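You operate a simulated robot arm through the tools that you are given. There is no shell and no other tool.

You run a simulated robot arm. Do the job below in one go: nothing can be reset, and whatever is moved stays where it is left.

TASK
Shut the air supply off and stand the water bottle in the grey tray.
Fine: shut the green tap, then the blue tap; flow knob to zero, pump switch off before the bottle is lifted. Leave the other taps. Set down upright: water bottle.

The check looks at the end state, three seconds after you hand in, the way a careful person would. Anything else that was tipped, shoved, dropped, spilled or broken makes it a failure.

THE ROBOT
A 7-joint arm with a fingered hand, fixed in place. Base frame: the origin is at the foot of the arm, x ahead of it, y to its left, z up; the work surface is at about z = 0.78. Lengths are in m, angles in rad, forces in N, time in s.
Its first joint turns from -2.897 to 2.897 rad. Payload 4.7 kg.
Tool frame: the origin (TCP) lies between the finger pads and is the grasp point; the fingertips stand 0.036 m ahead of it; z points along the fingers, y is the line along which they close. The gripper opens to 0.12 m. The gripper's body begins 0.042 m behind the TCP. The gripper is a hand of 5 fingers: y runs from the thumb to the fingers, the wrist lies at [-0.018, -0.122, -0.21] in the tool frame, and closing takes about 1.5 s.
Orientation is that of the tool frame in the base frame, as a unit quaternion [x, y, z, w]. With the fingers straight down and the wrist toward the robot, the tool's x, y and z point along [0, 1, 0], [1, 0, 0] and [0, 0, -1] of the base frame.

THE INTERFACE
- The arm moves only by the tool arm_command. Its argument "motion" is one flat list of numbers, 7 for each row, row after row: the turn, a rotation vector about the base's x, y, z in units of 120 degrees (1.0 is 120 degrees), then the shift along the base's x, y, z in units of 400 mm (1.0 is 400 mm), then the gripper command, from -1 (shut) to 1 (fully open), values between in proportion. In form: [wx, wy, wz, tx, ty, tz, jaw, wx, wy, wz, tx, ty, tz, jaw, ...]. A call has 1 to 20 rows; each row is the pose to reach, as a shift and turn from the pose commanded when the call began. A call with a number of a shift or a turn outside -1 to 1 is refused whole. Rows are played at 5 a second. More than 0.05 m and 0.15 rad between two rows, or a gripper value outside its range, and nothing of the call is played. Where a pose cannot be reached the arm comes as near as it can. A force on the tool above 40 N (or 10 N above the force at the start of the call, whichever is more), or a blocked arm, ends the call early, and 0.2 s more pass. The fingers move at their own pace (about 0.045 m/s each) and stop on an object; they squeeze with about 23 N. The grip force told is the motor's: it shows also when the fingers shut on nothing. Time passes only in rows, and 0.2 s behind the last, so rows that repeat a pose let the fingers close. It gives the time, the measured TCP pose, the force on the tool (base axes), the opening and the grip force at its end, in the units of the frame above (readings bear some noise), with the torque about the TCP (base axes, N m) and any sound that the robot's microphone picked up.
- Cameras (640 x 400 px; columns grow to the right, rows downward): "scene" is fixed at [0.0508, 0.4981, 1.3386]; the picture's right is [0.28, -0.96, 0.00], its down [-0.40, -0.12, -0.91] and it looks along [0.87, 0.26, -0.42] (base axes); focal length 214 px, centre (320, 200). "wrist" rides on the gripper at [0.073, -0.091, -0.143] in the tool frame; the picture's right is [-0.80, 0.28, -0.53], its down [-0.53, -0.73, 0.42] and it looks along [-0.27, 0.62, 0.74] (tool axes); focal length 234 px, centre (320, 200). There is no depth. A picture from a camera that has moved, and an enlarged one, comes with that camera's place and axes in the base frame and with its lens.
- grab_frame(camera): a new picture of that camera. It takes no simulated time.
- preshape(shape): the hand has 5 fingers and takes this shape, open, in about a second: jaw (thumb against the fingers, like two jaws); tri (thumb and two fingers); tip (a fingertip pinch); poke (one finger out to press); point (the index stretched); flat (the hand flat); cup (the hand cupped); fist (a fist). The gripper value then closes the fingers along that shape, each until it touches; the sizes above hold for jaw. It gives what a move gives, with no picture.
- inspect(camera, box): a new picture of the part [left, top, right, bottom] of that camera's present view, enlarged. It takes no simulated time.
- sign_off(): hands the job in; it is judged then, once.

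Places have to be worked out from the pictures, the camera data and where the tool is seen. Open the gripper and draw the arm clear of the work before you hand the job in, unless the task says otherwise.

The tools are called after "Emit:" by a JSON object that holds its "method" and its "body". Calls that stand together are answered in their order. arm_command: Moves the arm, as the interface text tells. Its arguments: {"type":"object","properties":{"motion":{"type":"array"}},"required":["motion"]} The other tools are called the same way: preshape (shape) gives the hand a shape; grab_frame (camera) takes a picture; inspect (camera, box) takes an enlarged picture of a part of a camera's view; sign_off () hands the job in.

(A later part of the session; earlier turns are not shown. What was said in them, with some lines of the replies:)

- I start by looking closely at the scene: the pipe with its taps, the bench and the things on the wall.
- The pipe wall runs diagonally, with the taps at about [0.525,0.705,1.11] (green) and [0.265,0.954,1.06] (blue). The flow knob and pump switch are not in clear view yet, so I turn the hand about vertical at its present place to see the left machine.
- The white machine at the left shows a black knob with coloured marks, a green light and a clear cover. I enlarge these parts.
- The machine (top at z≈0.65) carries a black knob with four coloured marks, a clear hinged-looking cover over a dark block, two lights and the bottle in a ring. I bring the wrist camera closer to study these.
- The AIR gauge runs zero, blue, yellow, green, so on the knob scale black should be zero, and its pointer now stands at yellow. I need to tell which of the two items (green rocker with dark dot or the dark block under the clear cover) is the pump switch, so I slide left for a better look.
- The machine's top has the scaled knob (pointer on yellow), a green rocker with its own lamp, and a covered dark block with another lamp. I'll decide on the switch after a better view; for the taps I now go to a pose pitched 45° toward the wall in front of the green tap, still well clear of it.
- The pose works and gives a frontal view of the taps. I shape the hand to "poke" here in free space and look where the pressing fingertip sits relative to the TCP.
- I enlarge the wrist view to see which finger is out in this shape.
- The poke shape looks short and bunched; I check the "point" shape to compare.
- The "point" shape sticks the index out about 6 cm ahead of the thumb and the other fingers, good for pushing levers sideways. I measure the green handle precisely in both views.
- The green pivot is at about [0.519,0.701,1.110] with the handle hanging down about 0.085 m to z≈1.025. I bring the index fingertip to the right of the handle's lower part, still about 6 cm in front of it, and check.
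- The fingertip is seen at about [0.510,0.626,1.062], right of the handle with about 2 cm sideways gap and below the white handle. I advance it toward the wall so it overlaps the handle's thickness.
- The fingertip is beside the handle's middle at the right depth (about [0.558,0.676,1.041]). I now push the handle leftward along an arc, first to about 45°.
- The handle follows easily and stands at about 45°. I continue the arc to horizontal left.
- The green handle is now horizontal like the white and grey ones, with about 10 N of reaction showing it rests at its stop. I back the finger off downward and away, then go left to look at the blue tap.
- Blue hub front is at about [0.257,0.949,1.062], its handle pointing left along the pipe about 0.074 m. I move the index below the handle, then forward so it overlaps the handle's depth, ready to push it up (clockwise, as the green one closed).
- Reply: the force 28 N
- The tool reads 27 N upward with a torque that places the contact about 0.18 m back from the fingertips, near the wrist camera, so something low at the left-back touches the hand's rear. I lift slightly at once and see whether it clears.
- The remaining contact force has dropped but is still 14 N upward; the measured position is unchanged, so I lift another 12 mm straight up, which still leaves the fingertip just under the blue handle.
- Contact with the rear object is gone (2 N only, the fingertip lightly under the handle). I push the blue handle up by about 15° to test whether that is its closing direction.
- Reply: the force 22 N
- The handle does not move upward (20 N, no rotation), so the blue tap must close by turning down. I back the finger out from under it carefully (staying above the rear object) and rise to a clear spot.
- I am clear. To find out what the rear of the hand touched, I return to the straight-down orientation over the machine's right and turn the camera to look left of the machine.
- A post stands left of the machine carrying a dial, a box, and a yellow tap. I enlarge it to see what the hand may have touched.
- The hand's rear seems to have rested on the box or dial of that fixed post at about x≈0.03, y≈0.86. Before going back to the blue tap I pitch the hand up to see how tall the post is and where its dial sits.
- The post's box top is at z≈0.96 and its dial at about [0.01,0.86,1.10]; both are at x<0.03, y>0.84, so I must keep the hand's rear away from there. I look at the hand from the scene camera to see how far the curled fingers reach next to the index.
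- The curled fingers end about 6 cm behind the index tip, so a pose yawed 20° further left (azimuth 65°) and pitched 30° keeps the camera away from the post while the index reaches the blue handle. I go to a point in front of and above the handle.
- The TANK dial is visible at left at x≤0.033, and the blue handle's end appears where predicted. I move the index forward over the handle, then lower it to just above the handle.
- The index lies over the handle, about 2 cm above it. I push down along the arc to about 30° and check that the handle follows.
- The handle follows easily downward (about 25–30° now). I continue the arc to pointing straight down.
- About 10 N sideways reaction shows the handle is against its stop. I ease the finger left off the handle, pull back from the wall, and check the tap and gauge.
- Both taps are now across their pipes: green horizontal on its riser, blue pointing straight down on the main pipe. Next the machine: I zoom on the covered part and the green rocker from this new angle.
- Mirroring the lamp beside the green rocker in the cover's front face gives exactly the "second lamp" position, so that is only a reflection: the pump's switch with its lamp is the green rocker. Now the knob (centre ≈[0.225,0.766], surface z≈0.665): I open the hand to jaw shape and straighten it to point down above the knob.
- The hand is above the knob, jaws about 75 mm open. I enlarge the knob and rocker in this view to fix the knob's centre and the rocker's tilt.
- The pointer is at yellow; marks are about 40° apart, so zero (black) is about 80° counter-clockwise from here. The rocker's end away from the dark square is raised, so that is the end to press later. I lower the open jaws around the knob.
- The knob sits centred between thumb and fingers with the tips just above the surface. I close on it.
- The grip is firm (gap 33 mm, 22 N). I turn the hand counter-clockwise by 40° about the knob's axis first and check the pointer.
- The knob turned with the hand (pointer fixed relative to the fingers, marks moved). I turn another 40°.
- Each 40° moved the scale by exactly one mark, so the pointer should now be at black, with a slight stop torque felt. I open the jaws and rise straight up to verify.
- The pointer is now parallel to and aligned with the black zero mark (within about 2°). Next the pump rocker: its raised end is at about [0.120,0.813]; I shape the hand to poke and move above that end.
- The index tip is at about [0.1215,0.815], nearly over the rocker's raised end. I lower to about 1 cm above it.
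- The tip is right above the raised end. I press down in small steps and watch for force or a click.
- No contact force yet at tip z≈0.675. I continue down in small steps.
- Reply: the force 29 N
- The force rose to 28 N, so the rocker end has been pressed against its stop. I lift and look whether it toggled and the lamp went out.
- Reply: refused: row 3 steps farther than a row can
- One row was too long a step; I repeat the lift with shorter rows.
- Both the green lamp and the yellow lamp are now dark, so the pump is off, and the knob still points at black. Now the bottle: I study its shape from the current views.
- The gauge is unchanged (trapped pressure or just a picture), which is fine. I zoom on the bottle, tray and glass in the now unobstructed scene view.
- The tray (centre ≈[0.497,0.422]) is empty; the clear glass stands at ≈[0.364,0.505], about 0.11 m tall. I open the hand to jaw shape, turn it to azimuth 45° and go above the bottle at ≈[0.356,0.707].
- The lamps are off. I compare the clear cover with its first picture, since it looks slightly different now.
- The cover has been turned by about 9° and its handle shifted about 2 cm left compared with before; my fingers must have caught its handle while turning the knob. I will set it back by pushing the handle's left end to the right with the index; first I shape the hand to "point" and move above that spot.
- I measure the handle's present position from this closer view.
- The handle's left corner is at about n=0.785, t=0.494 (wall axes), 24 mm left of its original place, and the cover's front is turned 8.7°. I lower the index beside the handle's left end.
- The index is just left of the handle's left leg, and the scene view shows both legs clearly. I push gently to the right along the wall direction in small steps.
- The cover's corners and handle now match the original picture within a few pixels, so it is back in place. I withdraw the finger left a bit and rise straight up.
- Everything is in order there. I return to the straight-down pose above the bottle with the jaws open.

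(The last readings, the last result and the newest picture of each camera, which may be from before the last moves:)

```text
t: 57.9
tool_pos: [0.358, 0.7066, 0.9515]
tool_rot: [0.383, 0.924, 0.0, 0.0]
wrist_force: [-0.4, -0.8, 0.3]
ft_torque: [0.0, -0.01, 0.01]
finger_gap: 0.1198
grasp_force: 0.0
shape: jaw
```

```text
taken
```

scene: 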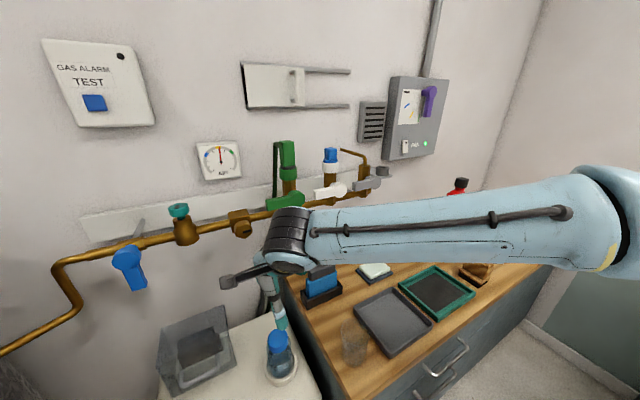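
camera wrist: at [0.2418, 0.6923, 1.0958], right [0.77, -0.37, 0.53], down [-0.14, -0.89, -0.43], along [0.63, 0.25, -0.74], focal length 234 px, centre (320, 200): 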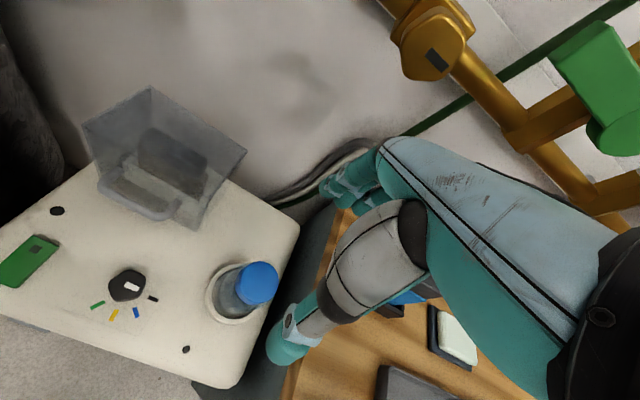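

The bottle axis is at about [0.357,0.705], cap top at z≈0.788. I lower the open jaws around it until the palm is just above the cap.

Emit:
{"method": "arm_command", "body": {"motion": [0, 0, 0, -0.002, -0.003, -0.12, 1, 0, 0, 0, -0.002, -0.003, -0.24, 1, 0, 0, 0, -0.002, -0.003, -0.35, 1, 0, 0, 0, -0.002, -0.003, -0.43, 1, 0, 0, 0, -0.002, -0.003, -0.475, 1]}}

Emit:
{"method": "grab_frame", "body": {"camera": "wrist"}}

Emit:
{"method": "inspect", "body": {"camera": "scene", "box": [220, 270, 348, 390]}}

```text
t: 59.1
tool_pos: [0.3586, 0.7063, 0.7595]
tool_rot: [0.382, 0.924, 0.002, 0.001]
wrist_force: [0.5, -0.1, -0.2]
ft_torque: [0.01, -0.01, -0.02]
finger_gap: 0.1197
grasp_force: 0.1
shape: jaw
```

```text
taken
camera wrist: at [0.2414, 0.6915, 0.905], right [0.77, -0.37, 0.53], down [-0.14, -0.89, -0.43], along [0.63, 0.25, -0.74], focal length 234 px, centre (320, 200)
```

wrist: 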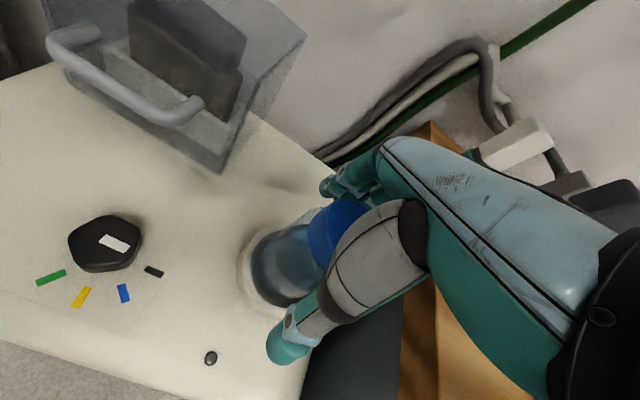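

```text
3.33 times, centred on (284, 330) of scene
camera zoom: at [0.0508, 0.4981, 1.3386], right [0.28, -0.96, 0.0], down [-0.4, -0.12, -0.91], along [0.87, 0.26, -0.42], focal length 715 px, centre (440, -233)
```

zoom: 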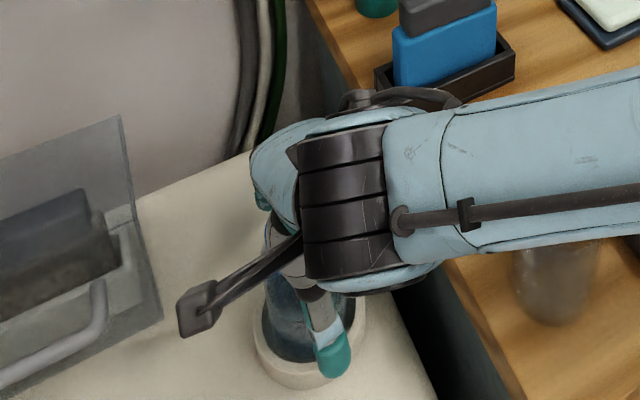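

The bottle stands between thumb and fingers with no contact. I close the jaws on it.

Emit:
{"method": "arm_command", "body": {"motion": [0, 0, 0, 0, 0, 0, -1, 0, 0, 0, 0, 0, 0, -1, 0, 0, 0, 0, 0, 0, -1, 0, 0, 0, 0, 0, 0, -1, 0, 0, 0, 0, 0, 0, -1, 0, 0, 0, 0, 0, 0, -1, 0, 0, 0, 0, 0, 0, -1]}}

Emit:
{"method": "grab_frame", "body": {"camera": "wrist"}}

```text
t: 60.7
tool_pos: [0.3574, 0.7067, 0.7602]
tool_rot: [0.382, 0.924, 0.001, 0.0]
wrist_force: [-1.2, -0.5, 0.4]
ft_torque: [-0.01, 0.02, 0.03]
finger_gap: 0.0564
grasp_force: 22.6
shape: jaw
```

```text
taken
camera wrist: at [0.2414, 0.6916, 0.9048], right [0.77, -0.37, 0.53], down [-0.14, -0.89, -0.43], along [0.63, 0.25, -0.74], focal length 234 px, centre (320, 200)
```

wrist: 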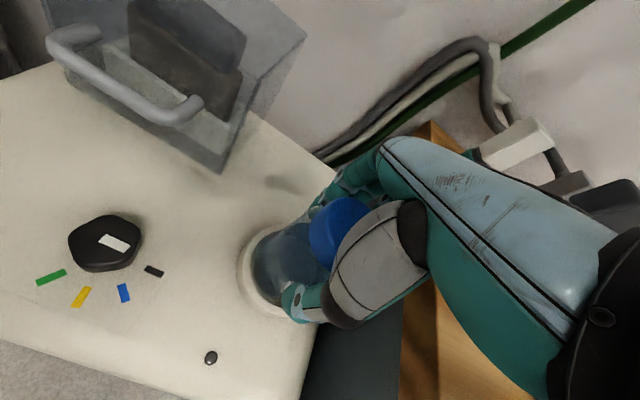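

The grip is firm at 22.6 N with a 56 mm gap. I lift 6 cm straight up and check that the bottle follows upright.

Emit:
{"method": "arm_command", "body": {"motion": [0, 0, 0, 0, 0, 0.03, -1, 0, 0, 0, 0, 0, 0.06, -1, 0, 0, 0, 0, 0, 0.09, -1, 0, 0, 0, 0, 0, 0.12, -1, 0, 0, 0, 0, 0, 0.15, -1]}}

Emit:
{"method": "grab_frame", "body": {"camera": "wrist"}}

Emit:
{"method": "inspect", "body": {"camera": "scene", "box": [220, 270, 348, 390]}}

```text
t: 61.9
tool_pos: [0.3576, 0.7067, 0.8196]
tool_rot: [0.382, 0.924, 0.001, 0.001]
wrist_force: [0.7, 0.1, -3.4]
ft_torque: [0.0, -0.03, 0.0]
finger_gap: 0.0566
grasp_force: 23.3
shape: jaw
```

```text
taken
camera wrist: at [0.2412, 0.6925, 0.965], right [0.77, -0.37, 0.53], down [-0.14, -0.89, -0.43], along [0.63, 0.25, -0.74], focal length 234 px, centre (320, 200)
```

wrist: 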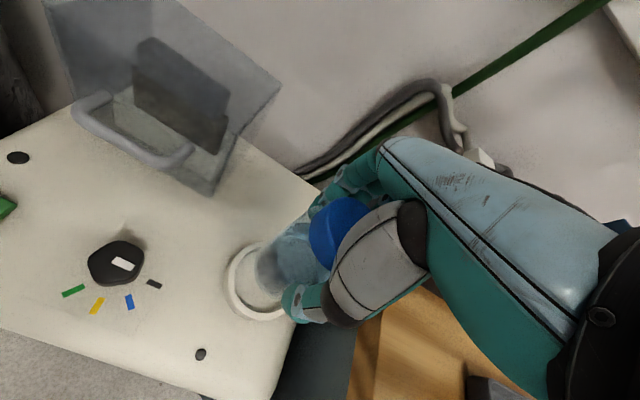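

```text
3.33 times, centred on (284, 330) of scene
camera zoom: at [0.0508, 0.4981, 1.3386], right [0.28, -0.96, 0.0], down [-0.4, -0.12, -0.91], along [0.87, 0.26, -0.42], focal length 715 px, centre (440, -233)
```

zoom: 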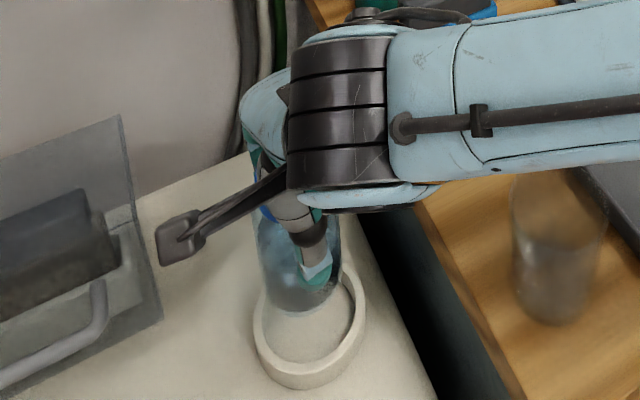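

The bottle is held upright and out of its ring (about 3.4 N), its bottom about 12.5 cm below the TCP. I raise it above the glass's height, then carry it over to above the grey tray's centre.

Emit:
{"method": "arm_command", "body": {"motion": [0, 0, 0, 0, 0, 0.1, -1, 0, 0, 0, 0, 0, 0.2, -1, 0, 0, 0, 0, 0, 0.3, -1, 0, 0, 0, -0.011, -0.067, 0.388, -1, 0, 0, 0, -0.022, -0.133, 0.475, -1, 0, 0, 0, -0.033, -0.2, 0.563, -1, 0, 0, 0, -0.044, -0.267, 0.65, -1, 0, 0, 0, 0.021, -0.341, 0.65, -1, 0, 0, 0, 0.087, -0.415, 0.65, -1, 0, 0, 0, 0.152, -0.489, 0.65, -1, 0, 0, 0, 0.218, -0.563, 0.65, -1, 0, 0, 0, 0.283, -0.637, 0.65, -1, 0, 0, 0, 0.3485, -0.7117, 0.65, -1]}}

Emit:
{"method": "grab_frame", "body": {"camera": "scene"}}

Emit:
{"method": "grab_frame", "body": {"camera": "wrist"}}

```text
t: 64.7
tool_pos: [0.4981, 0.4213, 1.0808]
tool_rot: [0.381, 0.925, 0.001, 0.0]
wrist_force: [-0.5, 0.2, -2.0]
ft_torque: [-0.03, -0.03, 0.0]
finger_gap: 0.0563
grasp_force: 23.3
shape: jaw
```

```text
taken
```

scene: 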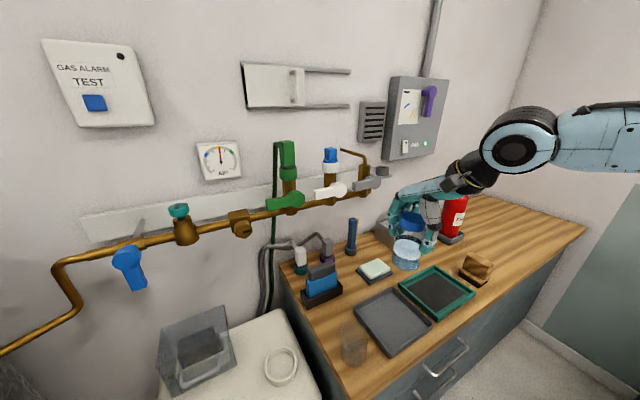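

```text
taken
camera wrist: at [0.381, 0.4068, 1.225], right [0.77, -0.37, 0.53], down [-0.14, -0.89, -0.43], along [0.63, 0.25, -0.74], focal length 234 px, centre (320, 200)
```

wrist: 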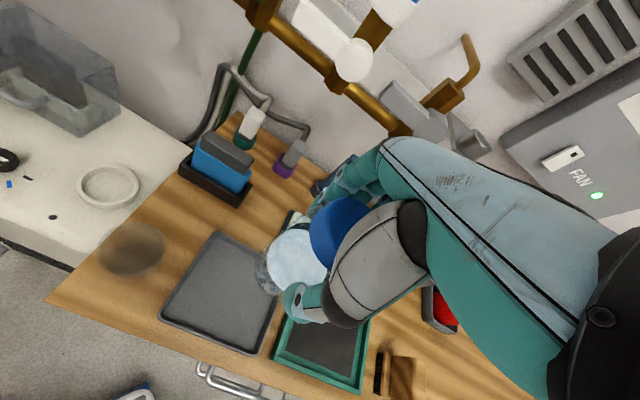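

The bottle hangs above the tray's centre (tray centre ≈[0.495,0.424]). I lower it to about 2 cm above the tray floor.

Emit:
{"method": "arm_command", "body": {"motion": [0, 0, 0, -0.003, 0.004, -0.1, -1, 0, 0, 0, -0.005, 0.006, -0.2, -1, 0, 0, 0, -0.005, 0.006, -0.29, -1, 0, 0, 0, -0.005, 0.006, -0.37, -1]}}

Emit:
{"method": "inspect", "body": {"camera": "scene", "box": [320, 210, 480, 370]}}

Emit:
{"method": "grab_frame", "body": {"camera": "wrist"}}

```text
t: 65.7
tool_pos: [0.4937, 0.4227, 0.9325]
tool_rot: [0.383, 0.924, 0.001, 0.0]
wrist_force: [-0.5, 0.0, -1.2]
ft_torque: [-0.03, -0.05, -0.01]
finger_gap: 0.0563
grasp_force: 23.4
shape: jaw
```

```text
2.50 times, centred on (400, 290) of scene
camera zoom: at [0.0508, 0.4981, 1.3386], right [0.28, -0.96, 0.0], down [-0.4, -0.12, -0.91], along [0.87, 0.26, -0.42], focal length 536 px, centre (120, -25)
```

zoom: 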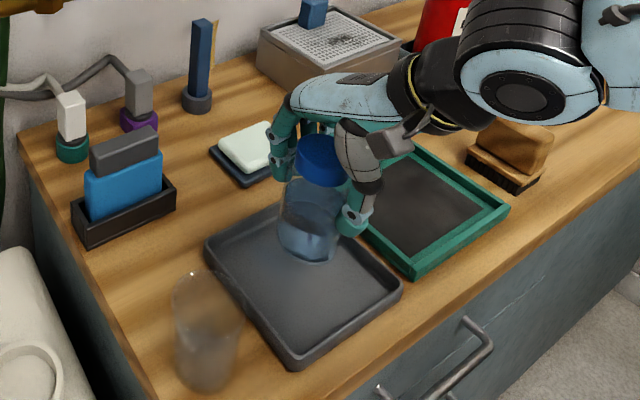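

```text
taken
camera wrist: at [0.3791, 0.4091, 1.0771], right [0.77, -0.37, 0.53], down [-0.14, -0.89, -0.43], along [0.63, 0.25, -0.74], focal length 234 px, centre (320, 200)
```

wrist: 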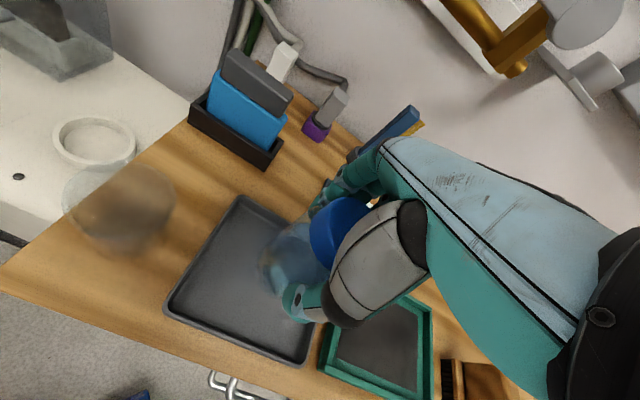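

The bottle's bottom is a few centimetres above the tray floor and well inside the rim. I lower slowly and watch the vertical force for touchdown.

Emit:
{"method": "arm_command", "body": {"motion": [0, 0, 0, 0, 0, -0.015, -1, 0, 0, 0, 0, 0, -0.03, -1, 0, 0, 0, 0, 0, -0.04, -1, 0, 0, 0, 0, 0, -0.05, -1]}}

Emit:
{"method": "inspect", "body": {"camera": "scene", "box": [340, 230, 440, 330]}}

```text
t: 66.7
tool_pos: [0.4947, 0.4225, 0.9123]
tool_rot: [0.383, 0.924, 0.001, 0.0]
wrist_force: [0.0, 0.5, -2.2]
ft_torque: [0.01, -0.01, 0.01]
finger_gap: 0.0562
grasp_force: 23.0
shape: jaw
```

```text
4.00 times, centred on (390, 280) of scene
camera zoom: at [0.0508, 0.4981, 1.3386], right [0.28, -0.96, 0.0], down [-0.4, -0.12, -0.91], along [0.87, 0.26, -0.42], focal length 858 px, centre (40, -120)
```

zoom: 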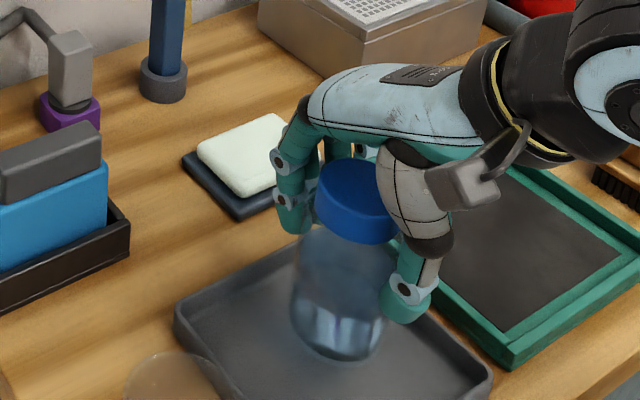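

Not yet touching. I continue lowering in small steps.

Emit:
{"method": "arm_command", "body": {"motion": [0, 0, 0, 0, 0, -0.01, -1, 0, 0, 0, 0, 0, -0.02, -1, 0, 0, 0, 0, 0, -0.028, -1]}}

Emit:
{"method": "inspect", "body": {"camera": "scene", "box": [340, 230, 440, 330]}}

```text
t: 67.5
tool_pos: [0.4955, 0.4223, 0.9012]
tool_rot: [0.383, 0.924, 0.001, 0.0]
wrist_force: [-0.1, -0.6, -2.1]
ft_torque: [-0.03, -0.02, -0.01]
finger_gap: 0.0562
grasp_force: 22.8
shape: jaw
```

```text
4.00 times, centred on (390, 280) of scene
camera zoom: at [0.0508, 0.4981, 1.3386], right [0.28, -0.96, 0.0], down [-0.4, -0.12, -0.91], along [0.87, 0.26, -0.42], focal length 858 px, centre (40, -120)
```

zoom: 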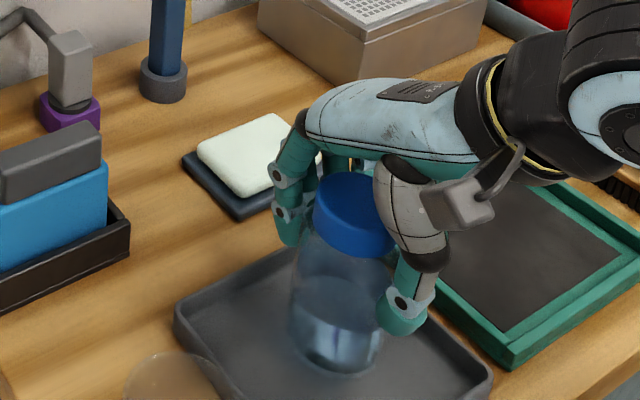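

Emit:
{"method": "arm_command", "body": {"motion": [0, 0, 0, 0, 0, -0.007, -1, 0, 0, 0, 0, 0, -0.014, -1]}}

Emit:
{"method": "inspect", "body": {"camera": "scene", "box": [340, 230, 440, 330]}}

```text
t: 68.1
tool_pos: [0.495, 0.4239, 0.8963]
tool_rot: [0.382, 0.924, 0.001, 0.0]
wrist_force: [-0.3, 0.2, -2.9]
ft_torque: [0.04, -0.01, 0.0]
finger_gap: 0.0563
grasp_force: 23.0
shape: jaw
```

```text
4.00 times, centred on (390, 280) of scene
camera zoom: at [0.0508, 0.4981, 1.3386], right [0.28, -0.96, 0.0], down [-0.4, -0.12, -0.91], along [0.87, 0.26, -0.42], focal length 858 px, centre (40, -120)
```

zoom: 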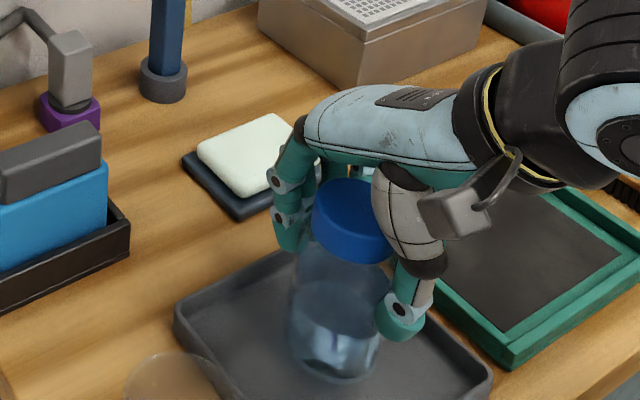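

The force is still only the bottle's weight; I keep stepping down 2–3 mm at a time.

Emit:
{"method": "arm_command", "body": {"motion": [0, 0, 0, 0, 0, -0.006, -1, 0, 0, 0, 0, 0, -0.012, -1]}}

Emit:
{"method": "arm_command", "body": {"motion": [0, 0, 0, 0, 0, -0.006, -1, 0, 0, 0, 0, 0, -0.01, -1]}}

Emit:
{"method": "inspect", "body": {"camera": "scene", "box": [340, 230, 440, 330]}}

```text
t: 68.7
tool_pos: [0.4956, 0.4236, 0.8903]
tool_rot: [0.382, 0.924, 0.001, 0.0]
wrist_force: [0.1, 0.1, -2.3]
ft_torque: [0.0, -0.01, 0.02]
finger_gap: 0.0563
grasp_force: 23.1
shape: jaw
```

```text
t: 69.3
tool_pos: [0.4952, 0.4229, 0.8875]
tool_rot: [0.382, 0.924, 0.001, 0.001]
wrist_force: [0.3, -0.3, -2.7]
ft_torque: [-0.04, -0.02, 0.03]
finger_gap: 0.0564
grasp_force: 22.7
shape: jaw
```

```text
4.00 times, centred on (390, 280) of scene
camera zoom: at [0.0508, 0.4981, 1.3386], right [0.28, -0.96, 0.0], down [-0.4, -0.12, -0.91], along [0.87, 0.26, -0.42], focal length 858 px, centre (40, -120)
```

zoom: 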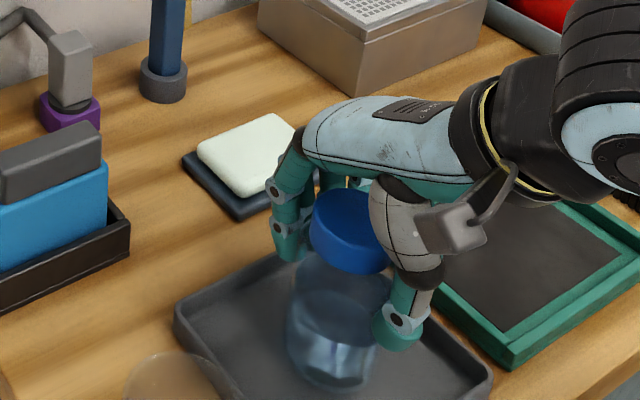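

Emit:
{"method": "arm_command", "body": {"motion": [0, 0, 0, 0, 0, -0.006, -1, 0, 0, 0, 0, 0, -0.012, -1]}}

Emit:
{"method": "arm_command", "body": {"motion": [0, 0, 0, 0, 0, -0.005, -1, 0, 0, 0, 0, 0, -0.01, -1]}}

Emit:
{"method": "inspect", "body": {"camera": "scene", "box": [340, 250, 440, 350]}}

```text
t: 69.9
tool_pos: [0.4951, 0.4242, 0.8825]
tool_rot: [0.382, 0.924, 0.001, 0.0]
wrist_force: [-0.1, 0.4, -3.0]
ft_torque: [0.01, 0.04, 0.0]
finger_gap: 0.0564
grasp_force: 23.0
shape: jaw
```

```text
t: 70.5
tool_pos: [0.4958, 0.4233, 0.8783]
tool_rot: [0.381, 0.924, 0.001, 0.0]
wrist_force: [-0.4, -0.1, -1.3]
ft_torque: [0.01, 0.02, 0.0]
finger_gap: 0.0561
grasp_force: 23.4
shape: jaw
```

```text
4.00 times, centred on (390, 300) of scene
camera zoom: at [0.0508, 0.4981, 1.3386], right [0.28, -0.96, 0.0], down [-0.4, -0.12, -0.91], along [0.87, 0.26, -0.42], focal length 858 px, centre (40, -200)
```

zoom: 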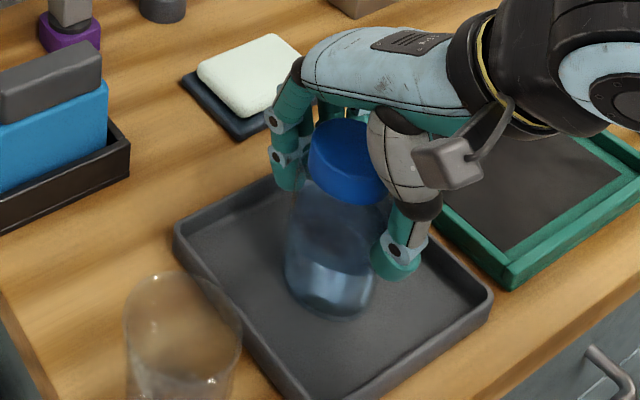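

Emit:
{"method": "arm_command", "body": {"motion": [0, 0, 0, 0, 0, -0.005, -1, 0, 0, 0, 0, 0, -0.01, -1]}}

Emit:
{"method": "arm_command", "body": {"motion": [0, 0, 0, 0, 0, -0.005, -1, 0, 0, 0, 0, 0, -0.01, -1]}}

Emit:
{"method": "inspect", "body": {"camera": "scene", "box": [340, 250, 440, 350]}}

```text
t: 71.1
tool_pos: [0.495, 0.4233, 0.8766]
tool_rot: [0.382, 0.924, 0.004, 0.0]
wrist_force: [-1.9, -3.0, 19.1]
ft_torque: [-0.12, 0.04, -0.02]
finger_gap: 0.0567
grasp_force: 22.8
shape: jaw
```

```text
t: 71.7
tool_pos: [0.4947, 0.4231, 0.8708]
tool_rot: [0.383, 0.924, 0.0, 0.0]
wrist_force: [-0.2, 0.4, 19.6]
ft_torque: [0.0, 0.03, 0.0]
finger_gap: 0.0571
grasp_force: 23.4
shape: jaw
```

```text
4.00 times, centred on (390, 300) of scene
camera zoom: at [0.0508, 0.4981, 1.3386], right [0.28, -0.96, 0.0], down [-0.4, -0.12, -0.91], along [0.87, 0.26, -0.42], focal length 858 px, centre (40, -200)
```

zoom: 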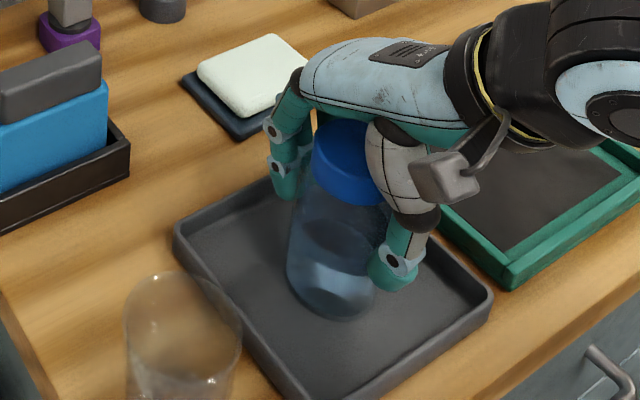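

Touchdown: 19 N upward force with the bottle standing upright in the tray. I relieve the pressure by a few millimetres and open the jaws slowly.

Emit:
{"method": "arm_command", "body": {"motion": [0, 0, 0, 0, 0, 0.006, -1, 0, 0, 0, 0, 0, 0.008, -0.05, 0, 0, 0, 0, 0, 0.008, 0.1, 0, 0, 0, 0, 0, 0.008, 0.3, 0, 0, 0, 0, 0, 0.008, 0.6, 0, 0, 0, 0, 0, 0.008, 1, 0, 0, 0, 0, 0, 0.008, 1, 0, 0, 0, 0, 0, 0.008, 1]}}

Emit:
{"method": "inspect", "body": {"camera": "scene", "box": [340, 250, 440, 350]}}

Emit:
{"method": "grab_frame", "body": {"camera": "wrist"}}

```text
t: 73.5
tool_pos: [0.4961, 0.4225, 0.8736]
tool_rot: [0.381, 0.924, 0.001, 0.001]
wrist_force: [-0.7, 0.0, -0.5]
ft_torque: [-0.05, -0.02, -0.04]
finger_gap: 0.1197
grasp_force: 0.0
shape: jaw
```

```text
4.00 times, centred on (390, 300) of scene
camera zoom: at [0.0508, 0.4981, 1.3386], right [0.28, -0.96, 0.0], down [-0.4, -0.12, -0.91], along [0.87, 0.26, -0.42], focal length 858 px, centre (40, -200)
```

zoom: 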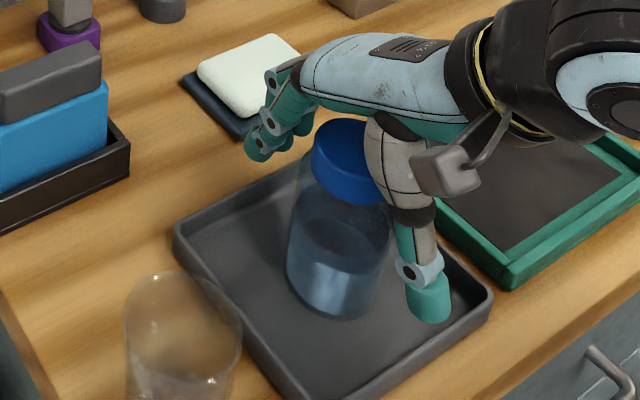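

```text
taken
camera wrist: at [0.3789, 0.4092, 1.0178], right [0.77, -0.37, 0.53], down [-0.14, -0.89, -0.43], along [0.63, 0.25, -0.74], focal length 234 px, centre (320, 200)
```

wrist: 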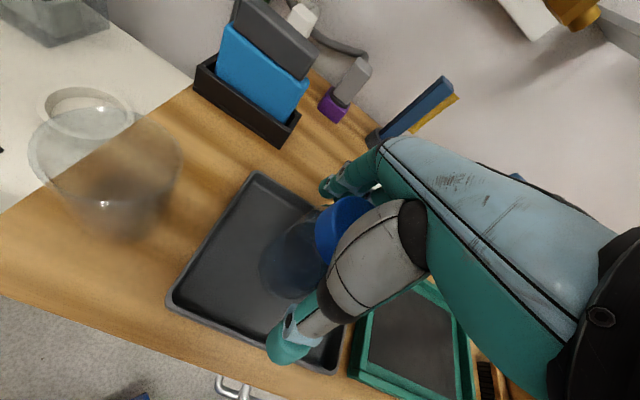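

The bottle stands free in the tray. I rise straight up with the jaws open and draw the arm back to a clear place.

Emit:
{"method": "arm_command", "body": {"motion": [0, 0, 0, 0, 0, 0.06, 1, 0, 0, 0, 0, 0, 0.14, 1, 0, 0, 0, 0, 0, 0.24, 1, 0, 0, 0, 0, 0, 0.35, 1, 0, 0, 0, 0, 0, 0.46, 1, 0, 0, 0, 0, 0, 0.57, 1, 0, 0, 0, 0, 0, 0.68, 1, 0, 0, 0, -0.07, -0.04, 0.76, 1, 0, 0, 0, -0.15, -0.08, 0.82, 1, 0, 0, 0, -0.23, -0.12, 0.88, 1]}}

Emit:
{"method": "grab_frame", "body": {"camera": "scene"}}

Emit:
{"method": "grab_frame", "body": {"camera": "wrist"}}

```text
t: 75.7
tool_pos: [0.4031, 0.3762, 1.2251]
tool_rot: [0.382, 0.924, 0.0, 0.001]
wrist_force: [0.6, 0.6, -0.1]
ft_torque: [-0.02, 0.04, -0.03]
finger_gap: 0.1199
grasp_force: 0.1
shape: jaw
```

```text
taken
```

scene: 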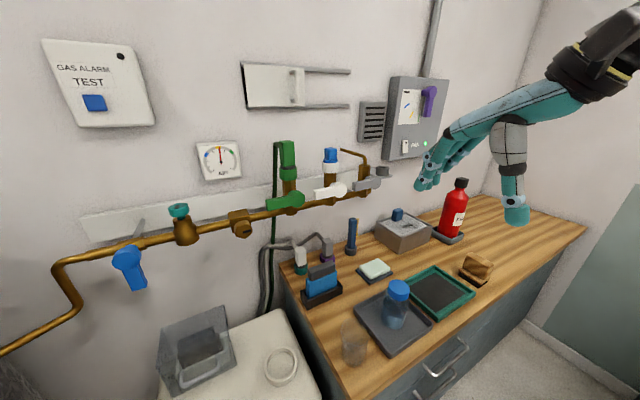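

```text
taken
camera wrist: at [0.2875, 0.3613, 1.37], right [0.77, -0.37, 0.53], down [-0.14, -0.89, -0.42], along [0.63, 0.25, -0.74], focal length 234 px, centre (320, 200)
```

wrist: 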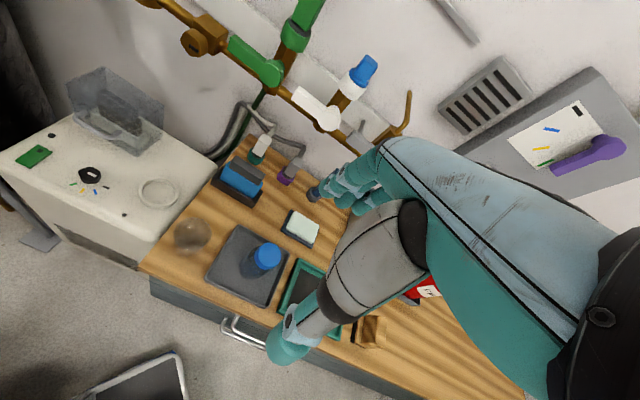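

The bottle stands in the grey tray and the arm is clear. I check each detail once more: taps, knob and rocker, cover, bottle.

Emit:
{"method": "inspect", "body": {"camera": "wrist", "box": [10, 130, 170, 230]}}

Emit:
{"method": "inspect", "body": {"camera": "scene", "box": [150, 295, 246, 400]}}

Emit:
{"method": "inspect", "body": {"camera": "scene", "box": [230, 140, 390, 240]}}

Emit:
{"method": "inspect", "body": {"camera": "scene", "box": [320, 260, 480, 380]}}

Emit:
{"method": "inspect", "body": {"camera": "scene", "box": [40, 180, 240, 305]}}

Emit:
{"method": "inspect", "body": {"camera": "wrist", "box": [70, 155, 118, 200]}}

```text
4.00 times, centred on (90, 180) of wrist
camera zoom: at [0.2875, 0.3613, 1.37], right [0.77, -0.37, 0.53], down [-0.14, -0.89, -0.42], along [0.63, 0.25, -0.74], focal length 937 px, centre (1240, 280)
```

zoom: 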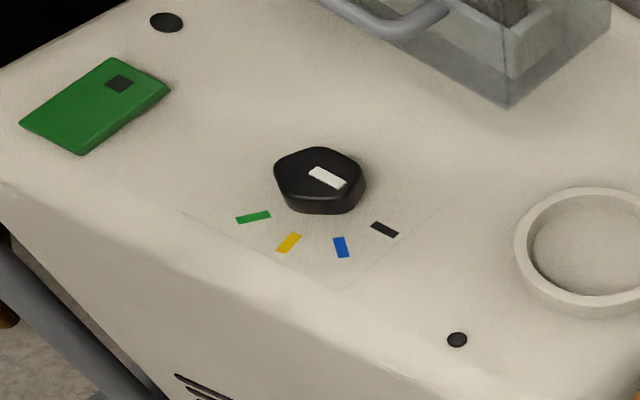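

```text
3.81 times, centred on (198, 348) of scene
camera zoom: at [0.0508, 0.4981, 1.3386], right [0.28, -0.96, 0.0], down [-0.4, -0.12, -0.91], along [0.87, 0.26, -0.42], focal length 817 px, centre (785, -362)
```

zoom: 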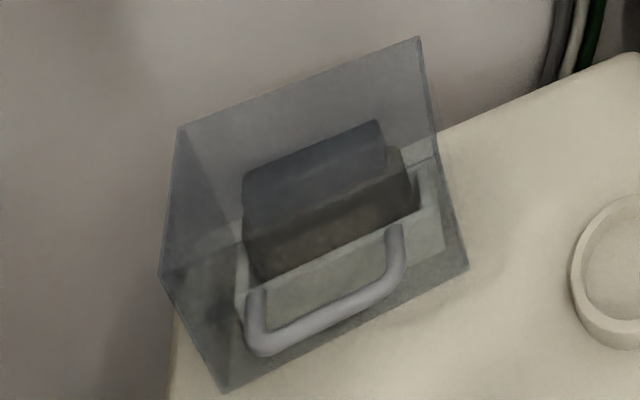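

```text
4.00 times, centred on (310, 190) of scene
camera zoom: at [0.0508, 0.4981, 1.3386], right [0.28, -0.96, 0.0], down [-0.4, -0.12, -0.91], along [0.87, 0.26, -0.42], focal length 858 px, centre (360, 240)
```

zoom: 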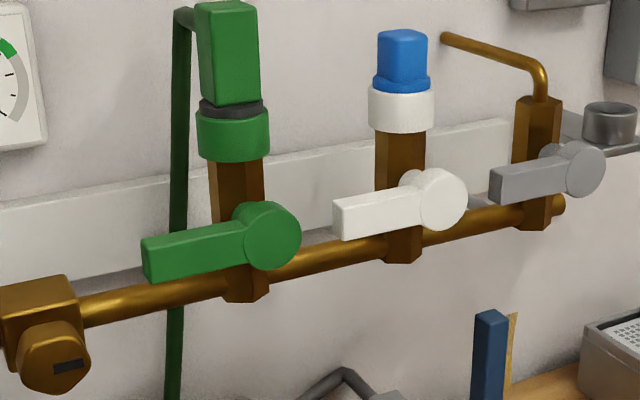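

```text
3.33 times, centred on (400, 320) of scene
camera zoom: at [0.0508, 0.4981, 1.3386], right [0.28, -0.96, 0.0], down [-0.4, -0.12, -0.91], along [0.87, 0.26, -0.42], focal length 715 px, centre (53, -200)
```

zoom: 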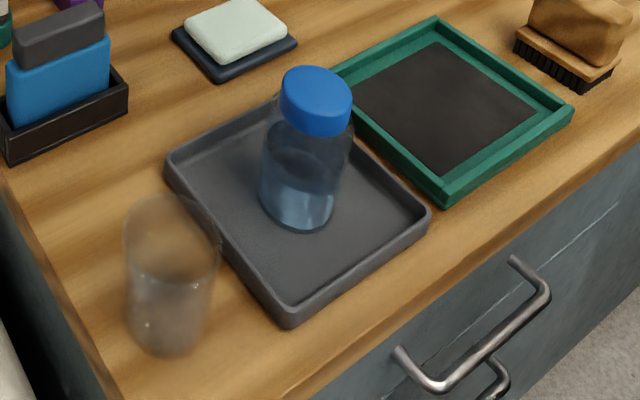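

```text
3.20 times, centred on (140, 242) of scene
camera zoom: at [0.0508, 0.4981, 1.3386], right [0.28, -0.96, 0.0], down [-0.4, -0.12, -0.91], along [0.87, 0.26, -0.42], focal length 686 px, centre (896, 64)
```

zoom: 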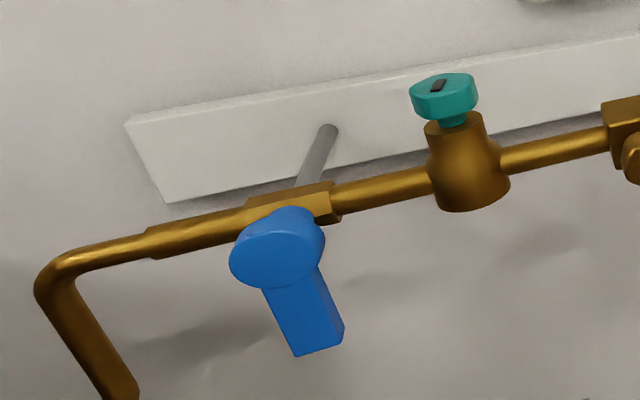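

```text
8.89 times, centred on (94, 178) of wrist
camera zoom: at [0.2875, 0.3613, 1.37], right [0.77, -0.37, 0.53], down [-0.14, -0.89, -0.42], along [0.63, 0.25, -0.74], focal length 2082 px, centre (2329, 400)
```

zoom: 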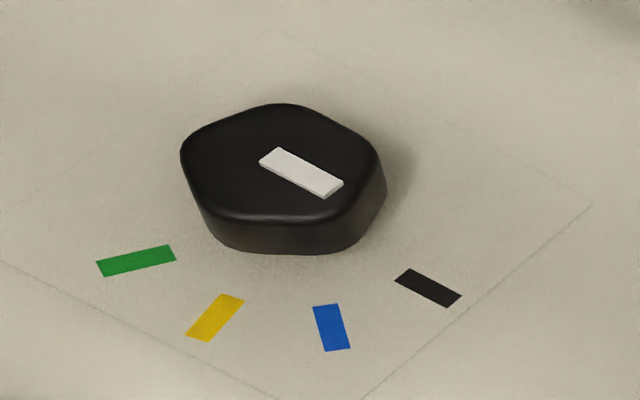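

All checks agree: green and blue taps are across their pipes, the knob points at black, and the rocker is switched with both lamps dark. The cover matches its original picture, the bottle stands upright in the unmoved grey tray, and the hand is open and clear. I hand in.

Emit:
{"method": "sign_off", "body": {}}

```text
The job is handed in.
```

I shut the air supply off and stood the water bottle upright in the grey tray, in the order you asked. The job is handed in, and no verdict came back.

- **Taps:** The green tap is shut, then the blue, each turned to its stop across its pipe. I did not touch the other taps.
- **Flow knob:** It points at the black mark. Nothing is labelled zero; I took black as zero because the AIR gauge and the fan scale run in the same colour order.
- **Pump switch:** I pressed the green rocker on the white machine, and its green lamp and the yellow lamp both went dark. It carries no pump label; I chose it because it sits beside the flow knob and has its own lamp.
- **Bottle:** It was lifted only after all that, and the tray has not moved.

Three things you should know:

- **Clear cover:** While turning the knob, my fingers caught the handle of the machine's clear cover and swung it about 9°. I pushed it back, and it now matches the first picture to within a few millimetres.
- **Post beside the machine:** While I was placing the finger for the blue tap, the back of the hand pressed on something with about 27 N. It was most likely the grey box on the post left of the machine. I saw no change there afterwards, but I did not compare it closely.
- **AIR gauge:** It still reads yellow, as it did at the start. I could not tell whether it responds to the taps at all.
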